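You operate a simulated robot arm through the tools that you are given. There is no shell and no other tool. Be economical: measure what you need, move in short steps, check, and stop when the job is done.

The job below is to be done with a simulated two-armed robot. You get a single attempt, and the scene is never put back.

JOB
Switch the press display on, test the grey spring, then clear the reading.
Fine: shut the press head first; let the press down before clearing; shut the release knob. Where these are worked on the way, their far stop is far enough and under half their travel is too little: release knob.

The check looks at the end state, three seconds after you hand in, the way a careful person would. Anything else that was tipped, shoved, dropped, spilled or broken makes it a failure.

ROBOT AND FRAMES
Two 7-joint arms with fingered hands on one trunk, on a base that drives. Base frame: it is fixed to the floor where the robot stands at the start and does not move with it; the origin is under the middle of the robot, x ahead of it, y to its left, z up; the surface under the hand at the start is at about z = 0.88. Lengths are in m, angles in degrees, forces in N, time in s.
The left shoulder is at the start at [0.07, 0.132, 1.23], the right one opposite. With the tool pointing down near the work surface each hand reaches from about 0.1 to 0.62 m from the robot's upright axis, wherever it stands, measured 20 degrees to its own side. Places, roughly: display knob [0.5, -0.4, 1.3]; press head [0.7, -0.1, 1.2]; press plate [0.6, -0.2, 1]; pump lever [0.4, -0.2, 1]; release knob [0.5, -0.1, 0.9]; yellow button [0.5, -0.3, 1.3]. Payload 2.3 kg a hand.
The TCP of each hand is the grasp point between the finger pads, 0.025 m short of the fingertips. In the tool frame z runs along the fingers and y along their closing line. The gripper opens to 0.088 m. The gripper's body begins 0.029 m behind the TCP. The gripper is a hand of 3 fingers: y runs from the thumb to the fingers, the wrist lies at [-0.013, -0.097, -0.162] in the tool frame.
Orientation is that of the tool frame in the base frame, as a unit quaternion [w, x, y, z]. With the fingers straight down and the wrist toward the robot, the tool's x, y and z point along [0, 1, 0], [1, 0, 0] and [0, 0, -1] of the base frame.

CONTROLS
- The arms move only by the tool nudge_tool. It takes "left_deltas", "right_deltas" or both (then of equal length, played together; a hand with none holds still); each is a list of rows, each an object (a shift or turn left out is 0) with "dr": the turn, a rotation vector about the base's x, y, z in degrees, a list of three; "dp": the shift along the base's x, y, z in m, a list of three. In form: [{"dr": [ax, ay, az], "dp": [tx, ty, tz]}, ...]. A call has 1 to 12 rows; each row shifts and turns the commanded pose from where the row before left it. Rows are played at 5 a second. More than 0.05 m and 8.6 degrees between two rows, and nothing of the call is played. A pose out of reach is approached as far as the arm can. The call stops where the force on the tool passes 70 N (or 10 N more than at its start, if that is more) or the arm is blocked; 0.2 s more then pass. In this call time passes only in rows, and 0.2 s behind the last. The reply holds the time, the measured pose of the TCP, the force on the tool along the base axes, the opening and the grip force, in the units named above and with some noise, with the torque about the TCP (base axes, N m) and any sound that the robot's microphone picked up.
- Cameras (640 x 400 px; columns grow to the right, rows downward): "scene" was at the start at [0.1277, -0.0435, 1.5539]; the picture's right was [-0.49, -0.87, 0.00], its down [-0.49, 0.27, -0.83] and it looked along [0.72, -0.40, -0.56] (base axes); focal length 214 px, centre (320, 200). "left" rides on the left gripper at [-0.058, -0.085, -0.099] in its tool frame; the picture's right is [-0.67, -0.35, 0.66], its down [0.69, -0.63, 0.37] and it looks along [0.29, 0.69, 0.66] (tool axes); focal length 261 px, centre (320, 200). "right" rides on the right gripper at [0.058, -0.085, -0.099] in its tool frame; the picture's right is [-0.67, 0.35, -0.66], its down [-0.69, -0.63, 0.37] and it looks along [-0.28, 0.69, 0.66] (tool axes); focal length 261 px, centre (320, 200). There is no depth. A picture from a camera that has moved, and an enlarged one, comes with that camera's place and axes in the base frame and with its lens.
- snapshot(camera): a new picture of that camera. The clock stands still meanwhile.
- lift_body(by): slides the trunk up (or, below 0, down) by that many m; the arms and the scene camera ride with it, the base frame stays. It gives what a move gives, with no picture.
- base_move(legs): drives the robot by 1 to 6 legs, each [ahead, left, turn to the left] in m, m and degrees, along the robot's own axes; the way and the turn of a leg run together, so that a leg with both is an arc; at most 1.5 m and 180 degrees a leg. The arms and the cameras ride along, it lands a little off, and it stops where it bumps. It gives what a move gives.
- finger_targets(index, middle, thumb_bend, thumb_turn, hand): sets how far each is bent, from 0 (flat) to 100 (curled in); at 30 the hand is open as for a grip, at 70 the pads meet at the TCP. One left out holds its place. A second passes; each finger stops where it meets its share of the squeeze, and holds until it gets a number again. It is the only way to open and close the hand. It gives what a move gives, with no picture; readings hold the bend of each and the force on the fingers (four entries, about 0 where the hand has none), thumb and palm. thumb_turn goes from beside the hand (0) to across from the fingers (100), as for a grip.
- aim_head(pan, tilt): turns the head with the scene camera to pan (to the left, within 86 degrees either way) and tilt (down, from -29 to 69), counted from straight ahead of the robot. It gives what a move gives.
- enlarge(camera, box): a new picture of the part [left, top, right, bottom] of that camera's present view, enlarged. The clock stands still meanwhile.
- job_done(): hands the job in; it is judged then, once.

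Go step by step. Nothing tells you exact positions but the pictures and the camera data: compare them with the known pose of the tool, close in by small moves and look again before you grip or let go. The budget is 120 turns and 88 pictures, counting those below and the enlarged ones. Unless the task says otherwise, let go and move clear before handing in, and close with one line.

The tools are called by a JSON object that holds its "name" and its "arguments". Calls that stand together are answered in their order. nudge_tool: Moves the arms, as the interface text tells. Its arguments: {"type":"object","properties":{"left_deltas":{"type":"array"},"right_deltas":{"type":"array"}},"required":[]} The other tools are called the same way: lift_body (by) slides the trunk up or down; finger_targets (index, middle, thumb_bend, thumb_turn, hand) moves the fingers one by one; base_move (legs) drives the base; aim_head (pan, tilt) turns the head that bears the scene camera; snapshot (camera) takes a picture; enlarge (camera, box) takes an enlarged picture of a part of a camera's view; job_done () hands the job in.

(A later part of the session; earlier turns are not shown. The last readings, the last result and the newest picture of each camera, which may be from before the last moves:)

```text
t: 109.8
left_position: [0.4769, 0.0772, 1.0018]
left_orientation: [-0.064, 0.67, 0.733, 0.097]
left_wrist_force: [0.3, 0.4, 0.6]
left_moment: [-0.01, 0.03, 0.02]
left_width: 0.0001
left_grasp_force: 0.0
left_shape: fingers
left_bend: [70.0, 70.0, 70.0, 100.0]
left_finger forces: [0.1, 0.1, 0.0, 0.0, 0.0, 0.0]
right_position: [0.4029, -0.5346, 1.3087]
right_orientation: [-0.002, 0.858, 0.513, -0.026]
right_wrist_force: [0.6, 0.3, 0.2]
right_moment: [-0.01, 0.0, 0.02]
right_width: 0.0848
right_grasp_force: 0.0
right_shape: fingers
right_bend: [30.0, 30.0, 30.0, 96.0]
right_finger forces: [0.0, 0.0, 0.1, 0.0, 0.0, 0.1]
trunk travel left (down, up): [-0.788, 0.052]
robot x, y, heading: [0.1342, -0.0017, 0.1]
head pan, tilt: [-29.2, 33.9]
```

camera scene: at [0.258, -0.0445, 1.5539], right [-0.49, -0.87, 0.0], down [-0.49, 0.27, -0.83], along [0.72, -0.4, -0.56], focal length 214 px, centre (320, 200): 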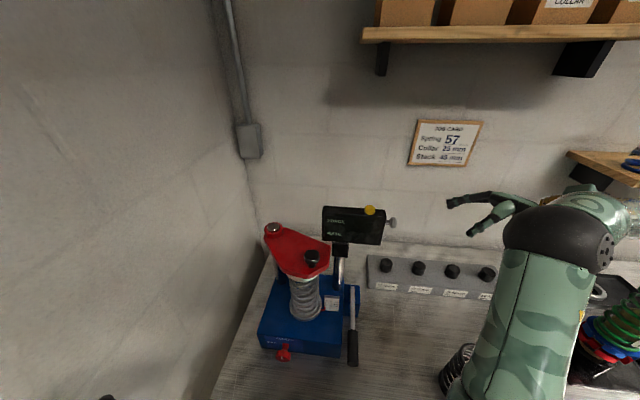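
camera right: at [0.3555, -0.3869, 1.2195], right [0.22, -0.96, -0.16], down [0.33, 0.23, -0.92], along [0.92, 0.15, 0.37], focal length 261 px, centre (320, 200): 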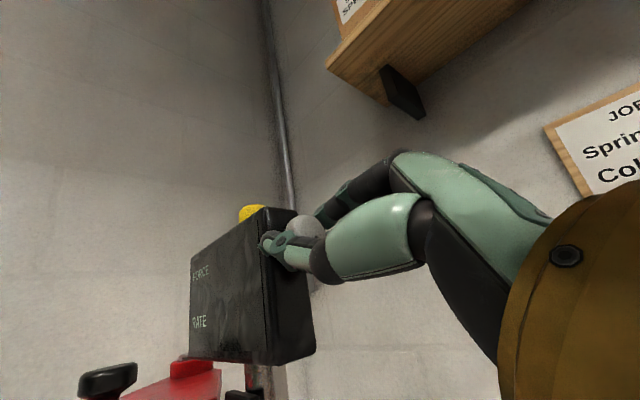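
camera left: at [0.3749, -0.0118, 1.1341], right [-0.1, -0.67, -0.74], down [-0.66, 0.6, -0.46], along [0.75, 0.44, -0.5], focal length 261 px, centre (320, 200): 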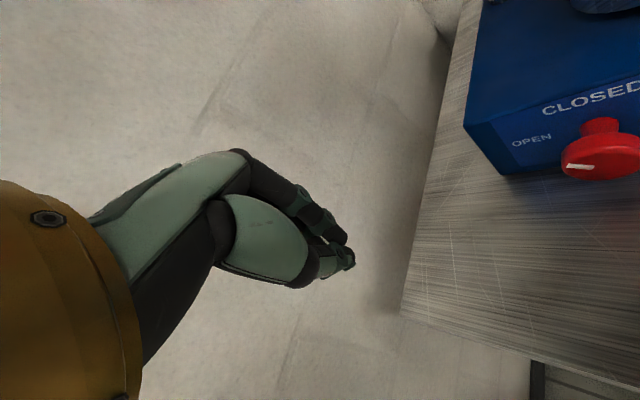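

The left arm is in an awkward joint configuration. I raise it to the comfortable earlier pose and straighten it there.

{"name": "nudge_tool", "arguments": {"left_deltas": [{"dp": [-0.01, 0.01, 0.04]}, {"dp": [-0.01, 0.01, 0.04]}, {"dp": [-0.015, 0.01, 0.04], "dr": [-3.3, 0.7, -1.3]}, {"dp": [-0.015, 0.01, 0.04], "dr": [-3.3, 0.7, -1.3]}, {"dp": [-0.015, 0.01, 0.04], "dr": [-3.3, 0.7, -1.3]}, {"dp": [-0.01, 0, 0], "dr": [-3.3, 0.7, -1.3]}]}}

{"name": "nudge_tool", "arguments": {"left_deltas": [{"dp": [0, -0.02, 0]}, {"dp": [0.01, -0.03, -0.03]}, {"dp": [0.02, -0.03, -0.03]}, {"dp": [0.02, -0.03, -0.03]}, {"dp": [0.02, -0.03, -0.03]}, {"dp": [0.02, -0.025, -0.03]}]}}

```text
t: 111.2
left_position: [0.441, 0.0802, 1.0223]
left_orientation: [-0.014, 0.704, 0.71, 0.023]
left_wrist_force: [-0.6, -0.9, -0.1]
left_moment: [0.0, -0.01, -0.01]
left_width: 0.0001
left_grasp_force: 0.2
left_shape: fingers
left_bend: [70.0, 70.0, 70.0, 100.0]
left_finger forces: [0.1, 0.1, 0.1, 0.0, 0.0, 0.0]
left hand out of reach, approached as far as the arm can: row 1, 2, 3, 4, 5, 6
right_position: [0.4037, -0.5331, 1.3092]
right_orientation: [-0.003, 0.858, 0.513, -0.025]
right_wrist_force: [-0.3, 0.0, -0.6]
right_moment: [0.0, -0.02, -0.01]
right_width: 0.0848
right_grasp_force: 0.0
right_shape: fingers
right_bend: [30.0, 30.0, 30.0, 96.0]
right_finger forces: [0.0, 0.0, 0.1, 0.1, 0.1, 0.1]
trunk travel left (down, up): [-0.788, 0.052]
robot x, y, heading: [0.1288, 0.0011, -0.2]
head pan, tilt: [-29.2, 33.9]
```

```text
t: 112.5
left_position: [0.5032, -0.0678, 0.9062]
left_orientation: [0.003, 0.699, 0.715, 0.002]
left_wrist_force: [-32.8, 41.8, 34.8]
left_moment: [-1.92, -1.84, 0.68]
left_width: 0.0
left_grasp_force: 37.3
left_shape: fingers
left_bend: [69.0, 70.0, 70.0, 100.0]
left_finger forces: [60.1, 0.1, 0.0, 0.0, 14.4, 0.0]
right_position: [0.3961, -0.5226, 1.3157]
right_orientation: [0.003, 0.855, 0.517, -0.023]
right_wrist_force: [2.3, -0.9, 0.2]
right_moment: [0.08, 0.08, 0.01]
right_width: 0.0851
right_grasp_force: 0.1
right_shape: fingers
right_bend: [30.0, 30.0, 30.0, 96.0]
right_finger forces: [0.1, 0.0, 0.1, 0.1, 0.1, 0.0]
trunk travel left (down, up): [-0.788, 0.052]
robot x, y, heading: [0.1321, -0.0, 0.7]
head pan, tilt: [-29.2, 33.9]
stopped in row 6 (left hand): the force on the tool passed its limit at 154 N (the readings are from after the stop); the commanded pose is now the measured one
```

The raise had not taken effect and the second move ran into the knob. Back out immediately along the way it came, then look.

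{"name": "nudge_tool", "arguments": {"left_deltas": [{"dp": [-0.01, 0.012, 0.015]}, {"dp": [-0.01, 0.012, 0.02]}, {"dp": [0, 0.005, 0.03]}, {"dp": [0, 0, 0.04]}]}}

{"name": "snapshot", "arguments": {"camera": "left"}}

```text
t: 113.5
left_position: [0.4892, -0.0504, 1.0071]
left_orientation: [0.0, 0.704, 0.71, -0.001]
left_wrist_force: [-0.2, -0.2, 0.0]
left_moment: [0.05, -0.02, 0.0]
left_width: 0.0003
left_grasp_force: 0.1
left_shape: fingers
left_bend: [70.0, 70.0, 70.0, 100.0]
left_finger forces: [0.0, 0.1, 0.1, 0.0, 0.1, 0.0]
right_position: [0.4047, -0.5339, 1.3084]
right_orientation: [-0.003, 0.857, 0.515, -0.023]
right_wrist_force: [-0.8, 1.1, 0.1]
right_moment: [0.03, 0.0, 0.03]
right_width: 0.0849
right_grasp_force: 0.1
right_shape: fingers
right_bend: [30.0, 30.0, 30.0, 96.0]
right_finger forces: [0.0, 0.0, 0.0, 0.0, 0.1, 0.0]
trunk travel left (down, up): [-0.788, 0.052]
robot x, y, heading: [0.1283, -0.0039, 0.4]
head pan, tilt: [-29.2, 33.9]
```

```text
8 pictures are left
camera left: at [0.404, -0.11, 1.1071], right [-0.34, -0.67, -0.66], down [-0.64, 0.68, -0.37], along [0.69, 0.29, -0.66], focal length 261 px, centre (320, 200)
```

left: 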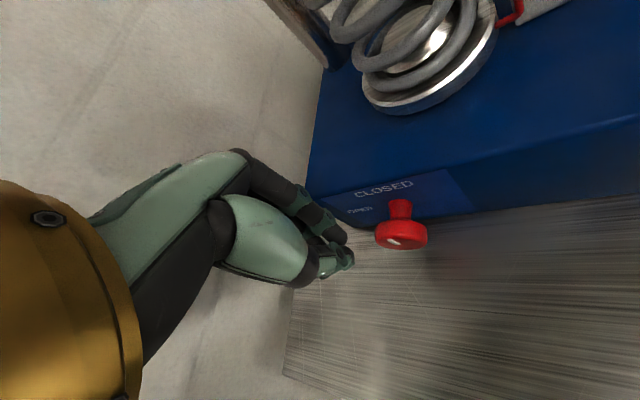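

The knob looks intact at (0.50, -0.076), mark still to the left. Now place the fist above its top-left and lower to light contact.

{"name": "nudge_tool", "arguments": {"left_deltas": [{"dp": [0.014, -0.012, 0]}, {"dp": [0.012, -0.01, 0]}, {"dp": [0, 0, -0.015]}, {"dp": [0, 0, -0.01]}]}}

{"name": "nudge_tool", "arguments": {"left_deltas": [{"dp": [0, 0, -0.006]}, {"dp": [0, 0, -0.005]}]}}

```text
t: 114.5
left_position: [0.5165, -0.0697, 0.9803]
left_orientation: [0.0, 0.704, 0.711, -0.001]
left_wrist_force: [-0.1, 0.3, 0.5]
left_moment: [0.0, 0.0, 0.02]
left_width: 0.0
left_grasp_force: 0.1
left_shape: fingers
left_bend: [70.0, 70.0, 70.0, 100.0]
left_finger forces: [0.0, 0.1, 0.0, 0.0, 0.1, 0.1]
right_position: [0.4067, -0.5324, 1.3088]
right_orientation: [-0.002, 0.856, 0.516, -0.025]
right_wrist_force: [-0.8, -0.3, 0.5]
right_moment: [0.01, 0.0, 0.02]
right_width: 0.0851
right_grasp_force: 0.1
right_shape: fingers
right_bend: [30.0, 30.0, 30.0, 96.0]
right_finger forces: [0.0, 0.0, 0.1, 0.1, 0.0, 0.0]
trunk travel left (down, up): [-0.788, 0.052]
robot x, y, heading: [0.13, 0.0033, 0.5]
head pan, tilt: [-29.2, 33.9]
```

```text
t: 115.1
left_position: [0.5161, -0.0688, 0.9707]
left_orientation: [0.001, 0.703, 0.711, 0.0]
left_wrist_force: [-2.7, 2.3, 4.0]
left_moment: [-0.02, -0.03, -0.01]
left_width: 0.0001
left_grasp_force: 2.7
left_shape: fingers
left_bend: [70.0, 70.0, 70.0, 100.0]
left_finger forces: [3.6, 0.1, 0.0, 0.0, 1.4, 0.0]
right_position: [0.4047, -0.5309, 1.3101]
right_orientation: [-0.002, 0.857, 0.515, -0.024]
right_wrist_force: [0.3, -0.1, 0.0]
right_moment: [0.03, -0.01, -0.02]
right_width: 0.0848
right_grasp_force: 0.1
right_shape: fingers
right_bend: [30.0, 30.0, 30.0, 96.0]
right_finger forces: [0.0, 0.0, 0.0, 0.0, 0.0, 0.0]
trunk travel left (down, up): [-0.788, 0.052]
robot x, y, heading: [0.1279, -0.001, 0.5]
head pan, tilt: [-29.2, 33.9]
```

Contact is partly with the press face; shift 7 mm outward, press down, and swipe right across the knob's top.

{"name": "nudge_tool", "arguments": {"left_deltas": [{"dp": [-0.0058, 0.0043, 0.004]}, {"dp": [0.004, 0.006, -0.004]}, {"dp": [0, 0, -0.005]}, {"dp": [0, 0, -0.004]}]}}

{"name": "nudge_tool", "arguments": {"left_deltas": [{"dp": [-0.0035, -0.0048, -0.001]}, {"dp": [-0.0035, -0.0048, -0.001]}, {"dp": [-0.0035, -0.0048, 0]}, {"dp": [-0.0035, -0.0048, 0]}]}}

{"name": "nudge_tool", "arguments": {"left_deltas": [{"dp": [-0.0035, -0.0048, 0]}, {"dp": [-0.0035, -0.0048, 0]}, {"dp": [-0.0035, -0.0048, 0]}]}}

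```text
t: 116.1
left_position: [0.5148, -0.0593, 0.9611]
left_orientation: [0.0, 0.703, 0.711, -0.001]
left_wrist_force: [0.6, 3.2, 4.4]
left_moment: [0.08, 0.0, 0.02]
left_width: 0.0001
left_grasp_force: 3.0
left_shape: fingers
left_bend: [70.0, 70.0, 71.0, 100.0]
left_finger forces: [0.0, 0.1, 0.0, 0.1, 5.3, 0.1]
right_position: [0.4074, -0.5306, 1.3107]
right_orientation: [-0.002, 0.856, 0.516, -0.026]
right_wrist_force: [-0.8, -0.9, -0.9]
right_moment: [0.01, 0.0, 0.01]
right_width: 0.0848
right_grasp_force: 0.0
right_shape: fingers
right_bend: [30.0, 30.0, 30.0, 96.0]
right_finger forces: [0.1, 0.0, 0.1, 0.1, 0.1, 0.1]
trunk travel left (down, up): [-0.788, 0.052]
robot x, y, heading: [0.1306, 0.0003, 0.3]
head pan, tilt: [-29.2, 33.9]
```

```text
t: 117.1
left_position: [0.505, -0.0685, 0.9597]
left_orientation: [0.003, 0.702, 0.713, -0.001]
left_wrist_force: [16.9, 22.0, 20.3]
left_moment: [0.59, -0.53, 0.07]
left_width: 0.0033
left_grasp_force: 17.3
left_shape: fingers
left_bend: [64.0, 66.0, 74.0, 100.0]
left_finger forces: [6.8, 10.8, 0.0, 0.1, 17.3, 0.1]
right_position: [0.4111, -0.5207, 1.313]
right_orientation: [0.002, 0.856, 0.516, -0.029]
right_wrist_force: [-0.1, 0.3, 0.6]
right_moment: [-0.03, 0.03, 0.02]
right_width: 0.0846
right_grasp_force: 0.0
right_shape: fingers
right_bend: [30.0, 30.0, 30.0, 96.0]
right_finger forces: [0.0, 0.0, 0.0, 0.1, 0.1, 0.0]
trunk travel left (down, up): [-0.788, 0.052]
robot x, y, heading: [0.127, 0.0005, 0.3]
head pan, tilt: [-29.2, 33.9]
```

```text
t: 117.9
left_position: [0.4941, -0.0745, 0.9615]
left_orientation: [0.003, 0.699, 0.715, -0.001]
left_wrist_force: [17.1, 39.9, 29.0]
left_moment: [1.26, -1.08, 0.85]
left_width: 0.015
left_grasp_force: 26.3
left_shape: fingers
left_bend: [55.0, 58.0, 70.0, 100.0]
left_finger forces: [21.6, 29.0, 0.0, 0.0, 0.4, 0.0]
right_position: [0.4099, -0.5105, 1.3175]
right_orientation: [0.005, 0.855, 0.517, -0.03]
right_wrist_force: [-0.3, 0.5, 0.2]
right_moment: [0.0, 0.01, -0.01]
right_width: 0.0849
right_grasp_force: 0.1
right_shape: fingers
right_bend: [30.0, 30.0, 30.0, 96.0]
right_finger forces: [0.0, 0.0, 0.1, 0.0, 0.0, 0.1]
trunk travel left (down, up): [-0.788, 0.052]
robot x, y, heading: [0.129, -0.0012, 0.7]
head pan, tilt: [-29.2, 33.9]
```

The fist is riding over the knob with strong rightward drag. Continue a little further over the top, then lift and look.

{"name": "nudge_tool", "arguments": {"left_deltas": [{"dp": [-0.0035, -0.0048, 0.0015]}, {"dp": [-0.0035, -0.0048, 0.0015]}, {"dp": [-0.0035, -0.0048, 0.001]}, {"dp": [-0.0035, -0.0048, 0]}]}}

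{"name": "nudge_tool", "arguments": {"left_deltas": [{"dp": [0, 0, 0.02]}, {"dp": [-0.005, 0.02, 0.03]}, {"dp": [-0.005, 0.03, 0.02]}]}}

{"name": "enlarge", "arguments": {"camera": "left", "box": [330, 100, 530, 300]}}

```text
t: 118.9
left_position: [0.4754, -0.1193, 0.9614]
left_orientation: [-0.003, 0.707, 0.707, -0.001]
left_wrist_force: [-2.7, 1.6, 1.7]
left_moment: [0.0, -0.07, 0.02]
left_width: 0.0002
left_grasp_force: 2.0
left_shape: fingers
left_bend: [70.0, 70.0, 70.0, 100.0]
left_finger forces: [2.8, 0.9, 0.1, 0.1, 0.1, 0.1]
right_position: [0.4041, -0.5408, 1.3061]
right_orientation: [-0.005, 0.858, 0.514, -0.023]
right_wrist_force: [0.1, -1.0, -0.3]
right_moment: [0.07, 0.03, 0.0]
right_width: 0.0849
right_grasp_force: 0.1
right_shape: fingers
right_bend: [30.0, 30.0, 30.0, 96.0]
right_finger forces: [0.0, 0.0, 0.1, 0.0, 0.0, 0.0]
trunk travel left (down, up): [-0.788, 0.052]
robot x, y, heading: [0.1305, -0.0007, 0.1]
head pan, tilt: [-29.2, 33.9]
```

```text
t: 119.7
left_position: [0.4645, -0.059, 1.0319]
left_orientation: [0.001, 0.704, 0.71, -0.002]
left_wrist_force: [-0.7, 0.5, 0.9]
left_moment: [0.0, 0.02, -0.01]
left_width: 0.0001
left_grasp_force: 0.1
left_shape: fingers
left_bend: [70.0, 70.0, 70.0, 100.0]
left_finger forces: [0.0, 0.0, 0.1, 0.0, 0.1, 0.0]
right_position: [0.406, -0.5307, 1.3093]
right_orientation: [-0.002, 0.856, 0.516, -0.025]
right_wrist_force: [0.6, 0.2, -0.7]
right_moment: [0.01, 0.01, 0.0]
right_width: 0.0847
right_grasp_force: 0.1
right_shape: fingers
right_bend: [30.0, 30.0, 30.0, 96.0]
right_finger forces: [0.1, 0.1, 0.0, 0.1, 0.0, 0.0]
trunk travel left (down, up): [-0.788, 0.052]
robot x, y, heading: [0.1278, 0.0019, 0.9]
head pan, tilt: [-29.2, 33.9]
```

```text
2.00 times, centred on (430, 200) of left
camera zoom: at [0.3805, -0.1186, 1.1328], right [-0.34, -0.67, -0.65], down [-0.64, 0.68, -0.37], along [0.69, 0.29, -0.66], focal length 521 px, centre (100, 200)
```

zoom: 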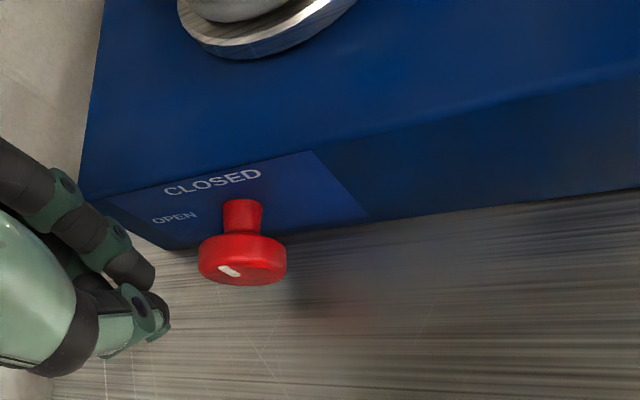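

The pointer now points straight up to CLOSED. Next the pump lever: move the left hand aside and bring the right fist above the lever's handle end.

{"name": "finger_targets", "arguments": {"hand": "right", "index": 70, "middle": 70, "thumb_bend": 70}}

{"name": "nudge_tool", "arguments": {"left_deltas": [{"dp": [-0.01, 0.03, 0.02]}, {"dp": [-0.01, 0.03, 0.02]}, {"dp": [-0.01, 0.03, 0.02]}, {"dp": [-0.01, 0.03, 0.02]}, {"dp": [0, 0, 0]}, {"dp": [0, 0, 0]}, {"dp": [0, 0, 0]}, {"dp": [0, 0, 0]}, {"dp": [0, 0, 0]}], "right_deltas": [{"dp": [-0.02, 0.03, -0.02]}, {"dp": [-0.02, 0.03, -0.02]}, {"dp": [0, 0.04, -0.02]}, {"dp": [0, 0.04, -0.025]}, {"dp": [0, 0.04, -0.025]}, {"dp": [0.005, 0.04, -0.025]}, {"dp": [0.005, 0.04, -0.025]}, {"dp": [0.01, 0.04, -0.025]}, {"dp": [0.01, 0.018, -0.025]}]}}

```text
t: 120.7
left_position: [0.4666, -0.0608, 1.0314]
left_orientation: [0.0, 0.704, 0.71, 0.0]
left_wrist_force: [0.1, -0.5, 0.0]
left_moment: [0.02, 0.01, 0.0]
left_width: 0.0002
left_grasp_force: 0.0
left_shape: fingers
left_bend: [70.0, 70.0, 70.0, 100.0]
left_finger forces: [0.0, 0.0, 0.0, 0.0, 0.0, 0.0]
right_position: [0.4057, -0.5336, 1.3088]
right_orientation: [-0.002, 0.856, 0.516, -0.025]
right_wrist_force: [-0.4, 0.4, -0.1]
right_moment: [-0.02, 0.03, -0.01]
right_width: 0.0001
right_grasp_force: 0.1
right_shape: fingers
right_bend: [70.0, 70.0, 70.0, 100.0]
right_finger forces: [0.0, 0.0, 0.1, 0.1, 0.0, 0.1]
trunk travel left (down, up): [-0.788, 0.052]
robot x, y, heading: [0.1325, 0.0019, 0.4]
head pan, tilt: [-29.2, 33.9]
```

```text
t: 122.7
left_position: [0.4265, 0.0586, 1.1138]
left_orientation: [-0.003, 0.703, 0.711, -0.001]
left_wrist_force: [0.2, 0.5, -0.4]
left_moment: [0.01, 0.01, 0.02]
left_width: 0.0
left_grasp_force: 0.0
left_shape: fingers
left_bend: [70.0, 70.0, 70.0, 100.0]
left_finger forces: [0.1, 0.1, 0.1, 0.1, 0.0, 0.0]
right_position: [0.4293, -0.3089, 1.138]
right_orientation: [-0.003, 0.856, 0.516, -0.025]
right_wrist_force: [0.7, 0.8, 0.4]
right_moment: [0.02, 0.05, 0.02]
right_width: 0.0001
right_grasp_force: 0.2
right_shape: fingers
right_bend: [70.0, 70.0, 70.0, 100.0]
right_finger forces: [0.1, 0.0, 0.0, 0.0, 0.1, 0.0]
right hand out of reach, approached as far as the arm can: row 6, 7, 8, 9
trunk travel left (down, up): [-0.788, 0.052]
robot x, y, heading: [0.133, 0.0003, 0.2]
head pan, tilt: [-29.2, 33.9]
```

The right arm is cramped; back the robot up 0.1 m for room, then straighten the hand's yaw.

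{"name": "base_move", "arguments": {"legs": [[-0.1, 0, 0]]}}

{"name": "nudge_tool", "arguments": {"right_deltas": [{"dr": [0, 0, 7], "dp": [0.01, 0.01, 0]}, {"dr": [0, 0, 7], "dp": [0.01, 0.01, 0]}, {"dr": [0, 0, 7], "dp": [0.01, 0.02, 0]}, {"dr": [0, 0, 7], "dp": [0.01, 0.02, 0]}, {"dp": [0.015, 0.02, -0.02]}, {"dp": [0.012, 0.02, -0.02]}]}}

{"name": "snapshot", "arguments": {"camera": "scene"}}

```text
t: 123.8
left_position: [0.3306, 0.057, 1.112]
left_orientation: [-0.003, 0.704, 0.71, -0.002]
left_wrist_force: [1.3, -0.3, 1.1]
left_moment: [0.02, 0.0, 0.03]
left_width: 0.0002
left_grasp_force: 0.1
left_shape: fingers
left_bend: [70.0, 70.0, 70.0, 100.0]
left_finger forces: [0.0, 0.0, 0.0, 0.0, 0.0, 0.0]
right_position: [0.3313, -0.3081, 1.1377]
right_orientation: [-0.003, 0.857, 0.515, -0.026]
right_wrist_force: [0.2, 0.7, 0.0]
right_moment: [0.01, 0.01, -0.02]
right_width: 0.0
right_grasp_force: 0.1
right_shape: fingers
right_bend: [70.0, 70.0, 70.0, 100.0]
right_finger forces: [0.1, 0.0, 0.1, 0.0, 0.0, 0.1]
trunk travel left (down, up): [-0.788, 0.052]
robot x, y, heading: [0.0341, 0.0013, -0.0]
head pan, tilt: [-29.2, 33.9]
```

```text
t: 125.2
left_position: [0.3277, 0.0571, 1.1134]
left_orientation: [-0.001, 0.704, 0.71, -0.001]
left_wrist_force: [0.7, 0.9, 1.0]
left_moment: [0.0, -0.05, 0.02]
left_width: 0.0001
left_grasp_force: 0.1
left_shape: fingers
left_bend: [70.0, 70.0, 70.0, 100.0]
left_finger forces: [0.1, 0.0, 0.0, 0.1, 0.0, 0.0]
right_position: [0.4018, -0.2931, 1.1036]
right_orientation: [0.003, 0.706, 0.707, -0.025]
right_wrist_force: [0.0, -0.3, 0.8]
right_moment: [0.03, 0.04, -0.02]
right_width: 0.0
right_grasp_force: 0.2
right_shape: fingers
right_bend: [70.0, 70.0, 70.0, 100.0]
right_finger forces: [0.0, 0.0, 0.0, 0.1, 0.0, 0.0]
right hand out of reach, approached as far as the arm can: row 1, 2, 3, 4, 5, 6
trunk travel left (down, up): [-0.788, 0.052]
robot x, y, heading: [0.0249, -0.0021, 0.2]
head pan, tilt: [-29.2, 33.9]
```

```text
6 pictures are left
camera scene: at [0.1597, -0.0427, 1.5539], right [-0.48, -0.88, 0.0], down [-0.49, 0.27, -0.83], along [0.73, -0.4, -0.56], focal length 214 px, centre (320, 200)
```

scene: 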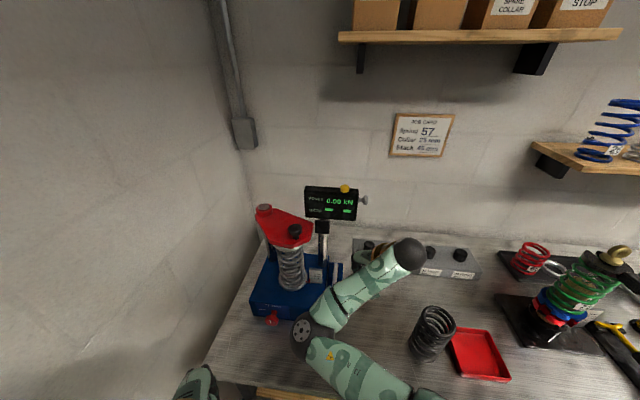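

The display is on and everything else stands. The right elbow is in a poor, low posture, so I first raise that hand back toward its starting pose.

{"name": "nudge_tool", "arguments": {"right_deltas": [{"dp": [-0.01, -0.02, 0.04]}, {"dp": [-0.01, -0.01, 0.045]}, {"dp": [-0.01, 0, 0.045]}, {"dp": [-0.01, 0, 0.045]}, {"dp": [0, 0, 0.045]}, {"dp": [0, 0, 0.045]}, {"dp": [0, 0, 0.045]}, {"dp": [0, 0, 0.045]}]}}

{"name": "nudge_tool", "arguments": {"right_deltas": [{"dp": [0.01, 0.02, -0.04]}, {"dp": [0.01, 0.02, -0.04]}, {"dp": [0.01, 0.02, -0.04]}, {"dp": [0.01, 0.02, -0.04]}, {"dp": [0, 0.02, -0.04]}, {"dp": [0, 0.02, -0.04]}]}}

```text
t: 127.0
left_position: [0.3266, 0.0537, 1.1142]
left_orientation: [-0.002, 0.704, 0.711, 0.001]
left_wrist_force: [-0.2, 0.6, 0.2]
left_moment: [-0.01, 0.0, 0.02]
left_width: 0.0001
left_grasp_force: 0.1
left_shape: fingers
left_bend: [70.0, 70.0, 70.0, 100.0]
left_finger forces: [0.0, 0.0, 0.0, 0.1, 0.0, 0.0]
right_position: [0.3604, -0.3207, 1.45]
right_orientation: [0.004, 0.709, 0.705, -0.02]
right_wrist_force: [-0.6, 0.7, 0.1]
right_moment: [-0.01, 0.01, -0.02]
right_width: 0.0001
right_grasp_force: 0.1
right_shape: fingers
right_bend: [70.0, 70.0, 70.0, 100.0]
right_finger forces: [0.1, 0.0, 0.0, 0.0, 0.1, 0.0]
right hand out of reach, approached as far as the arm can: row 8
trunk travel left (down, up): [-0.788, 0.052]
robot x, y, heading: [0.0316, 0.0045, 0.3]
head pan, tilt: [-29.2, 33.9]
```

```text
t: 128.4
left_position: [0.3259, 0.0566, 1.1124]
left_orientation: [-0.002, 0.704, 0.71, -0.002]
left_wrist_force: [-0.3, -1.1, 0.1]
left_moment: [-0.01, 0.0, -0.01]
left_width: 0.0
left_grasp_force: 0.0
left_shape: fingers
left_bend: [70.0, 70.0, 70.0, 100.0]
left_finger forces: [0.0, 0.0, 0.0, 0.0, 0.0, 0.1]
right_position: [0.4221, -0.2105, 1.2093]
right_orientation: [0.003, 0.707, 0.707, -0.026]
right_wrist_force: [-1.1, -0.9, 0.1]
right_moment: [0.02, 0.03, 0.0]
right_width: 0.0002
right_grasp_force: 0.1
right_shape: fingers
right_bend: [70.0, 70.0, 70.0, 100.0]
right_finger forces: [0.0, 0.0, 0.0, 0.0, 0.0, 0.0]
right hand out of reach, approached as far as the arm can: row 4, 5, 6
trunk travel left (down, up): [-0.788, 0.052]
robot x, y, heading: [0.0317, 0.0001, 0.0]
head pan, tilt: [-29.2, 33.9]
```

{"name": "nudge_tool", "arguments": {"right_deltas": [{"dp": [-0.005, 0, -0.03]}, {"dp": [-0.005, 0, -0.03]}, {"dp": [-0.005, 0, -0.03]}, {"dp": [-0.002, 0, -0.03]}, {"dp": [0, 0, -0.03]}]}}

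```text
t: 129.6
left_position: [0.329, 0.057, 1.1117]
left_orientation: [-0.001, 0.704, 0.711, -0.001]
left_wrist_force: [0.4, 0.3, -0.7]
left_moment: [0.01, 0.01, 0.0]
left_width: 0.0
left_grasp_force: 0.1
left_shape: fingers
left_bend: [70.0, 70.0, 70.0, 100.0]
left_finger forces: [0.1, 0.0, 0.1, 0.0, 0.0, 0.1]
right_position: [0.4056, -0.2126, 1.0593]
right_orientation: [0.003, 0.707, 0.707, -0.027]
right_wrist_force: [-0.1, -0.7, -0.8]
right_moment: [0.01, 0.04, 0.02]
right_width: 0.0
right_grasp_force: 0.1
right_shape: fingers
right_bend: [70.0, 70.0, 70.0, 100.0]
right_finger forces: [0.0, 0.0, 0.0, 0.1, 0.0, 0.0]
trunk travel left (down, up): [-0.788, 0.052]
robot x, y, heading: [0.0337, -0.0023, 0.2]
head pan, tilt: [-29.2, 33.9]
```

Right fist is directly above the handle end. Lower onto it and feel whether it strokes downward.

{"name": "nudge_tool", "arguments": {"right_deltas": [{"dp": [0, 0, -0.02]}, {"dp": [0, 0, -0.01]}, {"dp": [0, 0, -0.01]}]}}

{"name": "nudge_tool", "arguments": {"right_deltas": [{"dp": [0, 0, -0.01]}, {"dp": [0, 0, -0.01]}]}}

```text
t: 130.4
left_position: [0.3277, 0.0581, 1.1133]
left_orientation: [-0.002, 0.704, 0.71, -0.001]
left_wrist_force: [0.4, 0.4, -1.1]
left_moment: [0.01, -0.01, -0.02]
left_width: 0.0
left_grasp_force: 0.2
left_shape: fingers
left_bend: [70.0, 70.0, 70.0, 100.0]
left_finger forces: [0.0, 0.0, 0.0, 0.0, 0.0, 0.1]
right_position: [0.4041, -0.2121, 1.0197]
right_orientation: [0.003, 0.707, 0.707, -0.025]
right_wrist_force: [1.1, -0.9, 0.0]
right_moment: [0.02, 0.0, -0.01]
right_width: 0.0
right_grasp_force: 0.1
right_shape: fingers
right_bend: [70.0, 70.0, 70.0, 100.0]
right_finger forces: [0.1, 0.0, 0.0, 0.0, 0.0, 0.1]
trunk travel left (down, up): [-0.788, 0.052]
robot x, y, heading: [0.0294, 0.0024, 0.4]
head pan, tilt: [-29.2, 33.9]
```

```text
t: 131.0
left_position: [0.3267, 0.0573, 1.113]
left_orientation: [0.0, 0.704, 0.71, -0.001]
left_wrist_force: [0.4, 0.0, 0.4]
left_moment: [0.0, 0.0, -0.03]
left_width: 0.0
left_grasp_force: 0.1
left_shape: fingers
left_bend: [70.0, 70.0, 70.0, 100.0]
left_finger forces: [0.0, 0.0, 0.0, 0.1, 0.0, 0.0]
right_position: [0.4042, -0.2108, 1.0002]
right_orientation: [0.003, 0.707, 0.707, -0.025]
right_wrist_force: [-0.2, -0.7, 0.2]
right_moment: [0.0, -0.01, -0.01]
right_width: 0.0
right_grasp_force: 0.0
right_shape: fingers
right_bend: [70.0, 70.0, 70.0, 100.0]
right_finger forces: [0.0, 0.7, 0.0, 0.0, 0.2, 0.0]
trunk travel left (down, up): [-0.788, 0.052]
robot x, y, heading: [0.0326, 0.0004, 0.4]
head pan, tilt: [-29.2, 33.9]
```

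{"name": "nudge_tool", "arguments": {"right_deltas": [{"dp": [0, 0, -0.008]}, {"dp": [0, 0, -0.008]}, {"dp": [0, 0, -0.008]}]}}

{"name": "snapshot", "arguments": {"camera": "right"}}

```text
t: 131.8
left_position: [0.328, 0.0563, 1.1135]
left_orientation: [-0.002, 0.705, 0.709, -0.001]
left_wrist_force: [0.4, -1.4, 0.2]
left_moment: [0.04, -0.01, 0.01]
left_width: 0.0
left_grasp_force: 0.0
left_shape: fingers
left_bend: [70.0, 70.0, 70.0, 100.0]
left_finger forces: [0.0, 0.0, 0.0, 0.1, 0.0, 0.0]
right_position: [0.4036, -0.2122, 0.9764]
right_orientation: [0.004, 0.707, 0.707, -0.025]
right_wrist_force: [0.2, -0.7, 1.9]
right_moment: [-0.05, -0.04, -0.03]
right_width: 0.0
right_grasp_force: 1.4
right_shape: fingers
right_bend: [70.0, 70.0, 70.0, 100.0]
right_finger forces: [0.0, 2.1, 0.0, 0.1, 0.0, 0.0]
trunk travel left (down, up): [-0.788, 0.052]
robot x, y, heading: [0.0298, 0.0018, 0.0]
head pan, tilt: [-29.2, 33.9]
```

```text
5 pictures are left
camera right: at [0.3221, -0.1495, 1.0747], right [0.37, -0.64, 0.67], down [-0.64, -0.7, -0.32], along [0.67, -0.31, -0.67], focal length 261 px, centre (320, 200)
```

right: 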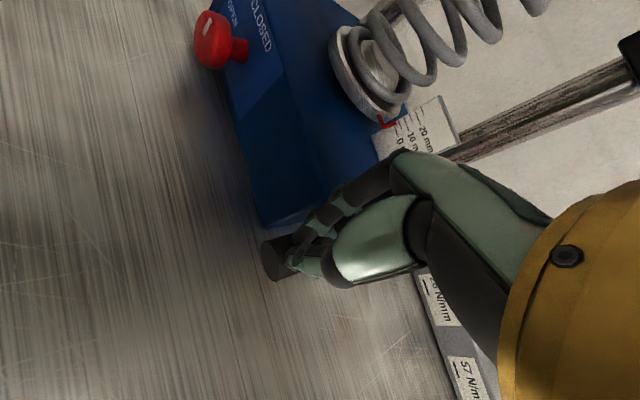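

The handle follows the fist down under light resistance. Continue the downstroke to its stop.

{"name": "nudge_tool", "arguments": {"right_deltas": [{"dp": [0, 0, -0.01]}, {"dp": [0, 0, -0.01]}, {"dp": [0, 0, -0.01]}, {"dp": [0, 0, -0.01]}]}}

```text
t: 132.8
left_position: [0.3179, 0.065, 1.1166]
left_orientation: [0.004, 0.704, 0.71, -0.001]
left_wrist_force: [0.8, 1.0, 0.1]
left_moment: [0.01, -0.02, 0.01]
left_width: 0.0
left_grasp_force: 0.0
left_shape: fingers
left_bend: [70.0, 70.0, 70.0, 100.0]
left_finger forces: [0.0, 0.0, 0.1, 0.1, 0.1, 0.1]
right_position: [0.4015, -0.2053, 0.9435]
right_orientation: [0.013, 0.706, 0.707, -0.021]
right_wrist_force: [4.3, 3.3, 60.2]
right_moment: [-0.18, -0.16, 0.05]
right_width: 0.0
right_grasp_force: 31.0
right_shape: fingers
right_bend: [67.0, 73.0, 72.0, 100.0]
right_finger forces: [8.8, 21.9, 0.0, 0.0, 31.1, 0.1]
trunk travel left (down, up): [-0.788, 0.052]
robot x, y, heading: [0.03, 0.0002, 0.4]
head pan, tilt: [-29.2, 33.9]
```

The stroke bottomed out (60 N). Raise the fist a little and feel whether the lever follows by itself.

{"name": "nudge_tool", "arguments": {"right_deltas": [{"dp": [0, 0, 0.02]}, {"dp": [0, 0, 0.02]}, {"dp": [0, 0, 0.02]}, {"dp": [0, 0, 0.02]}]}}

{"name": "enlarge", "arguments": {"camera": "scene", "box": [230, 170, 390, 330]}}

```text
t: 133.8
left_position: [0.3263, 0.0566, 1.1133]
left_orientation: [-0.001, 0.704, 0.711, 0.0]
left_wrist_force: [0.7, 0.4, -0.2]
left_moment: [0.0, -0.01, -0.02]
left_width: 0.0
left_grasp_force: 0.1
left_shape: fingers
left_bend: [70.0, 70.0, 70.0, 100.0]
left_finger forces: [0.0, 0.1, 0.0, 0.0, 0.0, 0.1]
right_position: [0.4032, -0.2124, 1.0152]
right_orientation: [0.003, 0.707, 0.707, -0.026]
right_wrist_force: [-0.1, 0.8, -0.3]
right_moment: [0.03, 0.0, 0.0]
right_width: 0.0004
right_grasp_force: 0.0
right_shape: fingers
right_bend: [70.0, 70.0, 70.0, 100.0]
right_finger forces: [0.0, 0.0, 0.1, 0.0, 0.0, 0.0]
trunk travel left (down, up): [-0.788, 0.052]
robot x, y, heading: [0.0327, -0.001, 0.2]
head pan, tilt: [-29.2, 33.9]
```

```text
2.50 times, centred on (310, 250) of scene
camera zoom: at [0.1594, -0.0433, 1.5537], right [-0.48, -0.88, 0.0], down [-0.49, 0.27, -0.83], along [0.73, -0.4, -0.56], focal length 536 px, centre (345, 75)
```

zoom: 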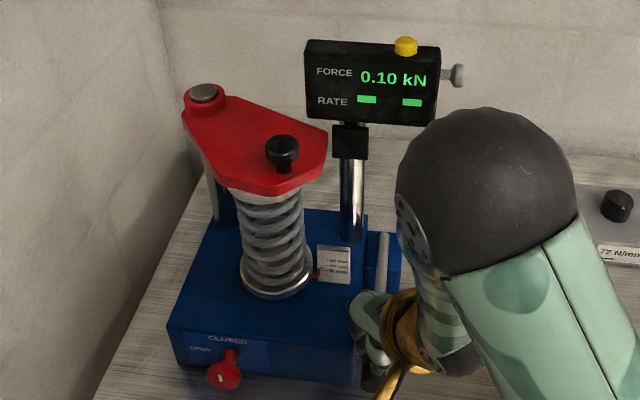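

The downstroke pumped: the display reads 0.10 kN. Stroke again, feeling where contact begins to tell if the lever returns by itself.

{"name": "nudge_tool", "arguments": {"right_deltas": [{"dp": [0, 0, -0.015]}, {"dp": [0, 0, -0.015]}, {"dp": [0, 0, -0.008]}]}}

{"name": "nudge_tool", "arguments": {"right_deltas": [{"dp": [0, 0, -0.01]}, {"dp": [0, 0, -0.01]}, {"dp": [0, 0, -0.01]}, {"dp": [0, 0, -0.005]}]}}

```text
t: 134.6
left_position: [0.3249, 0.0561, 1.1129]
left_orientation: [-0.003, 0.704, 0.71, -0.001]
left_wrist_force: [-0.2, -0.2, 1.1]
left_moment: [0.0, 0.0, -0.01]
left_width: 0.0
left_grasp_force: 0.1
left_shape: fingers
left_bend: [70.0, 70.0, 70.0, 100.0]
left_finger forces: [0.1, 0.0, 0.0, 0.1, 0.0, 0.1]
right_position: [0.4041, -0.2118, 0.9772]
right_orientation: [0.003, 0.707, 0.707, -0.025]
right_wrist_force: [0.6, -1.7, 2.1]
right_moment: [-0.04, 0.02, -0.01]
right_width: 0.0
right_grasp_force: 1.5
right_shape: fingers
right_bend: [70.0, 70.0, 70.0, 100.0]
right_finger forces: [0.0, 1.7, 0.1, 0.0, 0.1, 0.1]
trunk travel left (down, up): [-0.788, 0.052]
robot x, y, heading: [0.0305, 0.0003, 0.2]
head pan, tilt: [-29.2, 33.9]
```

```text
t: 135.6
left_position: [0.3232, 0.0608, 1.1158]
left_orientation: [0.001, 0.703, 0.711, -0.001]
left_wrist_force: [-0.1, 1.2, 0.2]
left_moment: [0.03, 0.0, 0.02]
left_width: 0.0
left_grasp_force: 0.2
left_shape: fingers
left_bend: [70.0, 70.0, 70.0, 100.0]
left_finger forces: [0.1, 0.1, 0.0, 0.0, 0.0, 0.1]
right_position: [0.4038, -0.2075, 0.9448]
right_orientation: [0.008, 0.705, 0.708, -0.024]
right_wrist_force: [6.3, 1.7, 27.6]
right_moment: [-0.08, -0.34, 0.01]
right_width: 0.0001
right_grasp_force: 13.5
right_shape: fingers
right_bend: [70.0, 72.0, 70.0, 100.0]
right_finger forces: [14.5, 12.1, 0.1, 0.1, 0.1, 0.0]
trunk travel left (down, up): [-0.788, 0.052]
robot x, y, heading: [0.0291, 0.0026, 0.2]
head pan, tilt: [-29.2, 33.9]
```

The lever springs back by itself. Do four more full strokes, then read the display.

{"name": "nudge_tool", "arguments": {"right_deltas": [{"dp": [0, 0, 0.024]}, {"dp": [0, 0, 0.024]}, {"dp": [0, 0, 0.018]}, {"dp": [0, 0, -0.022]}, {"dp": [0, 0, -0.022]}, {"dp": [0, 0, -0.02]}, {"dp": [0, 0, 0.022]}, {"dp": [0, 0, 0.022]}, {"dp": [0, 0, 0.02]}, {"dp": [0, 0, -0.022]}, {"dp": [0, 0, -0.022]}, {"dp": [0, 0, -0.02]}]}}

{"name": "nudge_tool", "arguments": {"right_deltas": [{"dp": [0, 0, 0.024]}, {"dp": [0, 0, 0.024]}, {"dp": [0, 0, 0.018]}, {"dp": [0, 0, -0.022]}, {"dp": [0, 0, -0.022]}, {"dp": [0, 0, -0.02]}, {"dp": [0, 0, 0.022]}, {"dp": [0, 0, 0.022]}, {"dp": [0, 0, 0.02]}, {"dp": [0, 0, -0.022]}, {"dp": [0, 0, -0.022]}, {"dp": [0, 0, -0.02]}]}}

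{"name": "enlarge", "arguments": {"camera": "scene", "box": [230, 170, 390, 330]}}

```text
t: 138.2
left_position: [0.3236, 0.0602, 1.1145]
left_orientation: [0.0, 0.705, 0.71, -0.001]
left_wrist_force: [0.2, -0.6, -0.7]
left_moment: [-0.03, 0.03, -0.01]
left_width: 0.0
left_grasp_force: 0.1
left_shape: fingers
left_bend: [70.0, 70.0, 70.0, 100.0]
left_finger forces: [0.0, 0.0, 0.0, 0.0, 0.0, 0.0]
right_position: [0.4045, -0.2096, 0.9484]
right_orientation: [0.008, 0.707, 0.707, -0.022]
right_wrist_force: [4.7, -1.8, 22.5]
right_moment: [-0.08, -0.29, -0.02]
right_width: 0.0002
right_grasp_force: 10.4
right_shape: fingers
right_bend: [71.0, 71.0, 70.0, 100.0]
right_finger forces: [13.6, 5.8, 0.0, 0.0, 0.0, 0.0]
trunk travel left (down, up): [-0.788, 0.052]
robot x, y, heading: [0.0282, 0.0004, 0.2]
head pan, tilt: [-29.2, 33.9]
```

```text
t: 140.8
left_position: [0.325, 0.0592, 1.1131]
left_orientation: [-0.001, 0.704, 0.71, 0.0]
left_wrist_force: [0.6, 0.9, -0.4]
left_moment: [-0.03, -0.01, -0.05]
left_width: 0.0
left_grasp_force: 0.1
left_shape: fingers
left_bend: [70.0, 70.0, 70.0, 100.0]
left_finger forces: [0.1, 0.0, 0.0, 0.1, 0.1, 0.0]
right_position: [0.4063, -0.2103, 0.9489]
right_orientation: [0.006, 0.707, 0.707, -0.023]
right_wrist_force: [3.1, -1.1, 12.9]
right_moment: [-0.09, -0.17, 0.0]
right_width: 0.0001
right_grasp_force: 5.8
right_shape: fingers
right_bend: [70.0, 71.0, 70.0, 100.0]
right_finger forces: [4.8, 6.8, 0.1, 0.0, 0.1, 0.0]
trunk travel left (down, up): [-0.788, 0.052]
robot x, y, heading: [0.0309, 0.0002, 0.0]
head pan, tilt: [-29.2, 33.9]
```

```text
2.50 times, centred on (310, 250) of scene
camera zoom: at [0.1565, -0.0407, 1.5545], right [-0.48, -0.88, 0.0], down [-0.49, 0.27, -0.83], along [0.73, -0.4, -0.56], focal length 536 px, centre (345, 75)
```

zoom: 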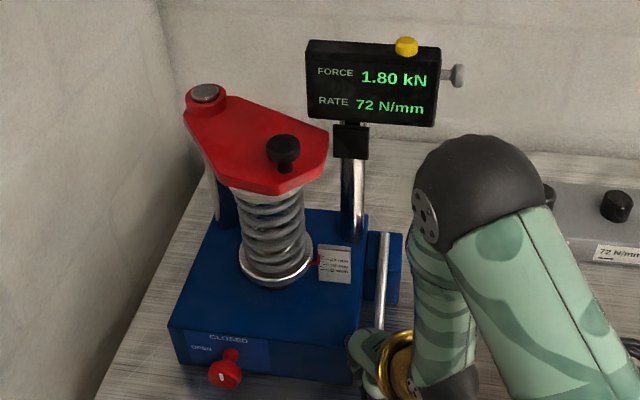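

Test complete: 1.80 kN, rate 72 N/mm. Now lift the right hand away, and bring the left fist low to the right-hand side of the release knob for a swipe back to OPEN.

{"name": "nudge_tool", "arguments": {"right_deltas": [{"dp": [0, 0, 0.04]}, {"dp": [0, -0.01, 0.045]}, {"dp": [0, -0.02, 0.045]}, {"dp": [0, -0.03, 0.04]}, {"dp": [0, -0.03, 0.04]}, {"dp": [-0.01, -0.03, 0.035]}, {"dp": [-0.01, -0.03, 0.035]}, {"dp": [-0.01, -0.02, 0.04]}]}}

{"name": "nudge_tool", "arguments": {"left_deltas": [{"dp": [0.024, -0.022, -0.023]}, {"dp": [0.024, -0.022, -0.023]}, {"dp": [0.024, -0.022, -0.023]}, {"dp": [0.024, -0.022, -0.023]}]}}

{"name": "nudge_tool", "arguments": {"left_deltas": [{"dp": [0.021, -0.024, -0.007]}, {"dp": [0.021, -0.026, -0.007]}, {"dp": [0.02, -0.022, -0.006]}]}}

```text
t: 142.6
left_position: [0.326, 0.0581, 1.1132]
left_orientation: [-0.002, 0.704, 0.71, 0.0]
left_wrist_force: [0.2, 0.1, -0.3]
left_moment: [-0.03, -0.01, -0.02]
left_width: 0.0001
left_grasp_force: 0.1
left_shape: fingers
left_bend: [70.0, 70.0, 70.0, 100.0]
left_finger forces: [0.0, 0.0, 0.0, 0.1, 0.0, 0.0]
right_position: [0.3761, -0.383, 1.2683]
right_orientation: [0.004, 0.706, 0.707, -0.025]
right_wrist_force: [-0.1, -0.2, 0.4]
right_moment: [0.0, 0.04, 0.0]
right_width: 0.0
right_grasp_force: 0.0
right_shape: fingers
right_bend: [70.0, 70.0, 70.0, 100.0]
right_finger forces: [0.1, 0.0, 0.1, 0.0, 0.0, 0.0]
trunk travel left (down, up): [-0.788, 0.052]
robot x, y, heading: [0.0297, -0.0002, 0.5]
head pan, tilt: [-29.2, 33.9]
```

```text
t: 143.6
left_position: [0.4223, -0.0344, 1.0202]
left_orientation: [-0.002, 0.705, 0.709, -0.001]
left_wrist_force: [0.1, -0.2, 0.1]
left_moment: [0.01, 0.01, -0.02]
left_width: 0.0001
left_grasp_force: 0.0
left_shape: fingers
left_bend: [70.0, 70.0, 70.0, 100.0]
left_finger forces: [0.0, 0.0, 0.0, 0.0, 0.0, 0.1]
right_position: [0.3783, -0.3829, 1.2667]
right_orientation: [0.002, 0.706, 0.707, -0.025]
right_wrist_force: [0.7, -0.2, 0.3]
right_moment: [-0.04, 0.01, 0.0]
right_width: 0.0
right_grasp_force: 0.1
right_shape: fingers
right_bend: [70.0, 70.0, 70.0, 100.0]
right_finger forces: [0.1, 0.0, 0.0, 0.1, 0.0, 0.1]
trunk travel left (down, up): [-0.788, 0.052]
robot x, y, heading: [0.0323, 0.0016, 0.4]
head pan, tilt: [-29.2, 33.9]
```

```text
t: 144.4
left_position: [0.4851, -0.1051, 0.9985]
left_orientation: [-0.003, 0.704, 0.71, -0.001]
left_wrist_force: [0.6, 0.2, 0.2]
left_moment: [0.02, 0.02, -0.01]
left_width: 0.0
left_grasp_force: 0.1
left_shape: fingers
left_bend: [70.0, 70.0, 70.0, 100.0]
left_finger forces: [0.0, 0.0, 0.0, 0.1, 0.1, 0.0]
right_position: [0.3774, -0.3828, 1.2663]
right_orientation: [0.004, 0.707, 0.707, -0.026]
right_wrist_force: [-0.4, 0.4, 0.0]
right_moment: [0.02, 0.01, 0.01]
right_width: 0.0
right_grasp_force: 0.1
right_shape: fingers
right_bend: [70.0, 70.0, 70.0, 100.0]
right_finger forces: [0.0, 0.0, 0.0, 0.0, 0.0, 0.1]
trunk travel left (down, up): [-0.788, 0.052]
robot x, y, heading: [0.0315, 0.0015, 0.3]
head pan, tilt: [-29.2, 33.9]
```

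In place. Lower beside the knob's right side and swipe left (towards OPEN).

{"name": "nudge_tool", "arguments": {"left_deltas": [{"dp": [-0.003, 0.001, -0.02]}, {"dp": [-0.001, 0, -0.017]}]}}

{"name": "nudge_tool", "arguments": {"left_deltas": [{"dp": [0.0035, 0.0048, 0]}, {"dp": [0.0035, 0.0048, 0]}, {"dp": [0.0035, 0.0048, 0]}, {"dp": [0.0035, 0.0048, 0]}, {"dp": [0.0035, 0.0048, 0]}]}}

{"name": "nudge_tool", "arguments": {"left_deltas": [{"dp": [0.0035, 0.0048, 0.001]}, {"dp": [0.0035, 0.0048, 0.001]}, {"dp": [0.0035, 0.0048, 0.001]}]}}

```text
t: 145.0
left_position: [0.4811, -0.1022, 0.9635]
left_orientation: [-0.002, 0.704, 0.71, -0.001]
left_wrist_force: [0.4, 0.1, 0.4]
left_moment: [0.01, -0.02, -0.01]
left_width: 0.0001
left_grasp_force: 0.1
left_shape: fingers
left_bend: [70.0, 70.0, 70.0, 100.0]
left_finger forces: [0.1, 0.1, 0.0, 0.0, 0.1, 0.1]
right_position: [0.3778, -0.3825, 1.2664]
right_orientation: [0.003, 0.707, 0.707, -0.025]
right_wrist_force: [-0.3, 0.7, -0.6]
right_moment: [-0.01, -0.02, -0.01]
right_width: 0.0003
right_grasp_force: 0.1
right_shape: fingers
right_bend: [70.0, 70.0, 70.0, 100.0]
right_finger forces: [0.0, 0.0, 0.0, 0.0, 0.1, 0.1]
trunk travel left (down, up): [-0.788, 0.052]
robot x, y, heading: [0.0291, -0.0032, 0.5]
head pan, tilt: [-29.2, 33.9]
```

```text
t: 146.2
left_position: [0.4954, -0.0811, 0.9649]
left_orientation: [0.0, 0.705, 0.709, 0.001]
left_wrist_force: [-3.5, -6.5, 10.8]
left_moment: [-0.14, 0.01, 0.02]
left_width: 0.0
left_grasp_force: 6.6
left_shape: fingers
left_bend: [71.0, 71.0, 69.0, 100.0]
left_finger forces: [9.9, 3.7, 0.0, 0.0, 0.1, 0.0]
right_position: [0.3722, -0.3861, 1.2678]
right_orientation: [0.004, 0.707, 0.707, -0.023]
right_wrist_force: [0.4, 0.2, -0.4]
right_moment: [0.02, -0.02, -0.01]
right_width: 0.0
right_grasp_force: 0.0
right_shape: fingers
right_bend: [70.0, 70.0, 70.0, 100.0]
right_finger forces: [0.0, 0.0, 0.1, 0.1, 0.0, 0.1]
trunk travel left (down, up): [-0.788, 0.052]
robot x, y, heading: [0.0327, 0.0035, 0.3]
head pan, tilt: [-29.2, 33.9]
```

```text
t: 147.0
left_position: [0.5086, -0.062, 0.9676]
left_orientation: [-0.002, 0.703, 0.711, -0.001]
left_wrist_force: [-1.9, 1.4, 3.5]
left_moment: [0.01, 0.01, -0.01]
left_width: 0.0001
left_grasp_force: 2.4
left_shape: fingers
left_bend: [71.0, 70.0, 69.0, 100.0]
left_finger forces: [5.1, 0.1, 0.0, 0.0, 0.0, 0.0]
right_position: [0.376, -0.3811, 1.2665]
right_orientation: [0.004, 0.706, 0.708, -0.025]
right_wrist_force: [0.3, 0.1, -1.3]
right_moment: [-0.02, 0.02, 0.0]
right_width: 0.0
right_grasp_force: 0.0
right_shape: fingers
right_bend: [70.0, 70.0, 70.0, 100.0]
right_finger forces: [0.0, 0.0, 0.1, 0.1, 0.0, 0.0]
trunk travel left (down, up): [-0.788, 0.052]
robot x, y, heading: [0.032, -0.0007, 0.6]
head pan, tilt: [-29.2, 33.9]
```

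It rolled over with moderate friction. Do a second, firmer swipe before looking.

{"name": "nudge_tool", "arguments": {"left_deltas": [{"dp": [-0.004, 0.003, 0.025]}, {"dp": [-0.013, -0.018, 0.01]}, {"dp": [-0.011, -0.016, 0]}, {"dp": [0.001, -0.008, -0.02]}, {"dp": [0, -0.002, -0.024]}]}}

{"name": "nudge_tool", "arguments": {"left_deltas": [{"dp": [0.0035, 0.0048, 0]}, {"dp": [0.0035, 0.0048, 0]}, {"dp": [0.0035, 0.0048, 0]}, {"dp": [0.0035, 0.0048, 0]}, {"dp": [0.0035, 0.0048, 0]}, {"dp": [0.0035, 0.0048, 0]}, {"dp": [0.0035, 0.0048, 0]}, {"dp": [0.0035, 0.0048, 0]}]}}

{"name": "enlarge", "arguments": {"camera": "scene", "box": [230, 170, 390, 330]}}

```text
t: 148.2
left_position: [0.4816, -0.1058, 0.9582]
left_orientation: [-0.002, 0.704, 0.711, 0.0]
left_wrist_force: [-0.7, 0.5, -0.6]
left_moment: [0.0, 0.0, 0.0]
left_width: 0.0001
left_grasp_force: 0.1
left_shape: fingers
left_bend: [70.0, 70.0, 70.0, 100.0]
left_finger forces: [0.0, 0.2, 0.0, 0.1, 0.0, 0.0]
right_position: [0.3767, -0.3824, 1.2674]
right_orientation: [0.005, 0.706, 0.708, -0.026]
right_wrist_force: [-0.6, 0.2, -0.4]
right_moment: [-0.02, 0.02, -0.02]
right_width: 0.0
right_grasp_force: 0.0
right_shape: fingers
right_bend: [70.0, 70.0, 70.0, 100.0]
right_finger forces: [0.0, 0.0, 0.0, 0.0, 0.1, 0.0]
trunk travel left (down, up): [-0.788, 0.052]
robot x, y, heading: [0.0308, 0.0023, 0.4]
head pan, tilt: [-29.2, 33.9]
```

```text
t: 150.0
left_position: [0.5041, -0.0697, 0.9613]
left_orientation: [-0.001, 0.704, 0.71, 0.003]
left_wrist_force: [-4.1, -14.4, 20.4]
left_moment: [-0.45, 0.2, 0.05]
left_width: 0.0101
left_grasp_force: 14.1
left_shape: fingers
left_bend: [66.0, 72.0, 66.0, 94.0]
left_finger forces: [6.4, 6.2, 0.0, 0.0, 15.7, 0.0]
right_position: [0.37, -0.3878, 1.2691]
right_orientation: [0.005, 0.707, 0.707, -0.021]
right_wrist_force: [0.2, -0.6, 0.6]
right_moment: [0.02, -0.02, -0.04]
right_width: 0.0
right_grasp_force: 0.0
right_shape: fingers
right_bend: [70.0, 70.0, 70.0, 100.0]
right_finger forces: [0.0, 0.1, 0.0, 0.1, 0.0, 0.0]
trunk travel left (down, up): [-0.788, 0.052]
robot x, y, heading: [0.0329, -0.0041, 0.1]
head pan, tilt: [-29.2, 33.9]
```

```text
2.50 times, centred on (310, 250) of scene
camera zoom: at [0.1502, -0.0488, 1.5546], right [-0.48, -0.88, -0.01], down [-0.48, 0.27, -0.83], along [0.73, -0.4, -0.55], focal length 536 px, centre (345, 75)
```

zoom: 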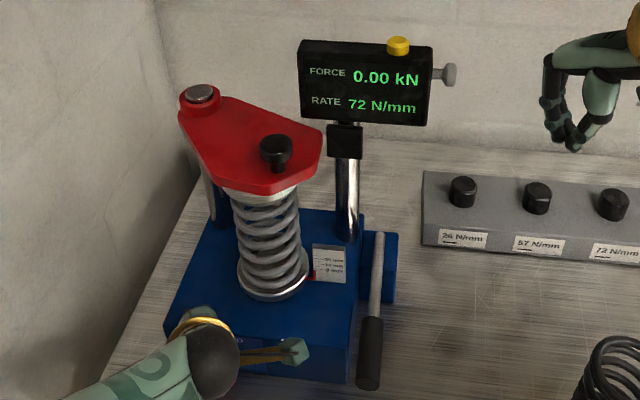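

Force is back to 0.00 kN and the plate is down; the rate 72 N/mm is still held. I finish the swipe to the OPEN stop, lift the left hand off, and bring the right fist above the yellow button.

{"name": "nudge_tool", "arguments": {"left_deltas": [{"dp": [0.0035, 0.0048, 0]}, {"dp": [0.0035, 0.0048, 0]}, {"dp": [0.0035, 0.0048, 0]}, {"dp": [-0.005, 0.005, 0.02]}, {"dp": [-0.02, 0.02, 0.02]}, {"dp": [-0.03, 0.02, 0.01]}, {"dp": [-0.03, 0.02, 0.01]}]}}

{"name": "nudge_tool", "arguments": {"right_deltas": [{"dp": [0, 0.005, 0.04]}, {"dp": [0, 0.005, 0.04]}, {"dp": [0.01, 0.01, 0.03]}, {"dp": [0.03, 0.015, 0]}, {"dp": [0.03, 0.015, 0]}, {"dp": [0.035, 0.012, 0]}, {"dp": [0.035, 0.012, 0]}]}}

```text
t: 151.6
left_position: [0.4357, 0.0143, 1.0178]
left_orientation: [-0.002, 0.703, 0.711, -0.002]
left_wrist_force: [-0.1, -0.5, 1.2]
left_moment: [0.01, 0.01, 0.02]
left_width: 0.0002
left_grasp_force: 0.1
left_shape: fingers
left_bend: [70.0, 70.0, 70.0, 100.0]
left_finger forces: [0.0, 0.0, 0.0, 0.0, 0.1, 0.1]
right_position: [0.3774, -0.3798, 1.2673]
right_orientation: [0.004, 0.707, 0.707, -0.025]
right_wrist_force: [-0.1, 0.3, 0.5]
right_moment: [0.01, -0.01, 0.03]
right_width: 0.0
right_grasp_force: 0.0
right_shape: fingers
right_bend: [70.0, 70.0, 70.0, 100.0]
right_finger forces: [0.0, 0.0, 0.0, 0.0, 0.1, 0.1]
trunk travel left (down, up): [-0.788, 0.052]
robot x, y, heading: [0.0285, 0.0017, 0.5]
head pan, tilt: [-29.2, 33.9]
```

```text
t: 153.2
left_position: [0.4375, 0.0146, 1.0168]
left_orientation: [-0.003, 0.705, 0.71, -0.002]
left_wrist_force: [-0.4, 0.4, 0.8]
left_moment: [0.0, 0.0, -0.01]
left_width: 0.0
left_grasp_force: 0.0
left_shape: fingers
left_bend: [70.0, 70.0, 70.0, 100.0]
left_finger forces: [0.0, 0.1, 0.0, 0.0, 0.0, 0.1]
right_position: [0.4993, -0.3046, 1.3596]
right_orientation: [0.002, 0.707, 0.706, -0.026]
right_wrist_force: [0.8, -0.3, -0.9]
right_moment: [0.01, -0.02, -0.05]
right_width: 0.0
right_grasp_force: 0.1
right_shape: fingers
right_bend: [70.0, 70.0, 70.0, 100.0]
right_finger forces: [0.0, 0.0, 0.1, 0.0, 0.1, 0.0]
right hand out of reach, approached as far as the arm can: row 6, 7
trunk travel left (down, up): [-0.788, 0.052]
robot x, y, heading: [0.0268, -0.0, 0.3]
head pan, tilt: [-29.2, 33.9]
```

Slightly out of reach; drive forward 4 cm and centre over the button.

{"name": "base_move", "arguments": {"legs": [[0.04, 0, 0]]}}

```text
t: 154.1
left_position: [0.4706, 0.0136, 1.0209]
left_orientation: [0.002, 0.704, 0.71, 0.0]
left_wrist_force: [-0.6, -0.2, 0.1]
left_moment: [-0.02, -0.04, -0.02]
left_width: 0.0001
left_grasp_force: 0.1
left_shape: fingers
left_bend: [70.0, 70.0, 70.0, 100.0]
left_finger forces: [0.1, 0.0, 0.1, 0.0, 0.0, 0.0]
right_position: [0.5277, -0.3053, 1.3644]
right_orientation: [0.007, 0.707, 0.707, -0.023]
right_wrist_force: [-1.1, 0.4, 0.3]
right_moment: [0.02, -0.09, 0.01]
right_width: 0.0
right_grasp_force: 0.0
right_shape: fingers
right_bend: [70.0, 70.0, 70.0, 100.0]
right_finger forces: [0.0, 0.1, 0.1, 0.0, 0.1, 0.0]
trunk travel left (down, up): [-0.788, 0.052]
robot x, y, heading: [0.073, 0.0018, 0.1]
head pan, tilt: [-29.2, 33.9]
```

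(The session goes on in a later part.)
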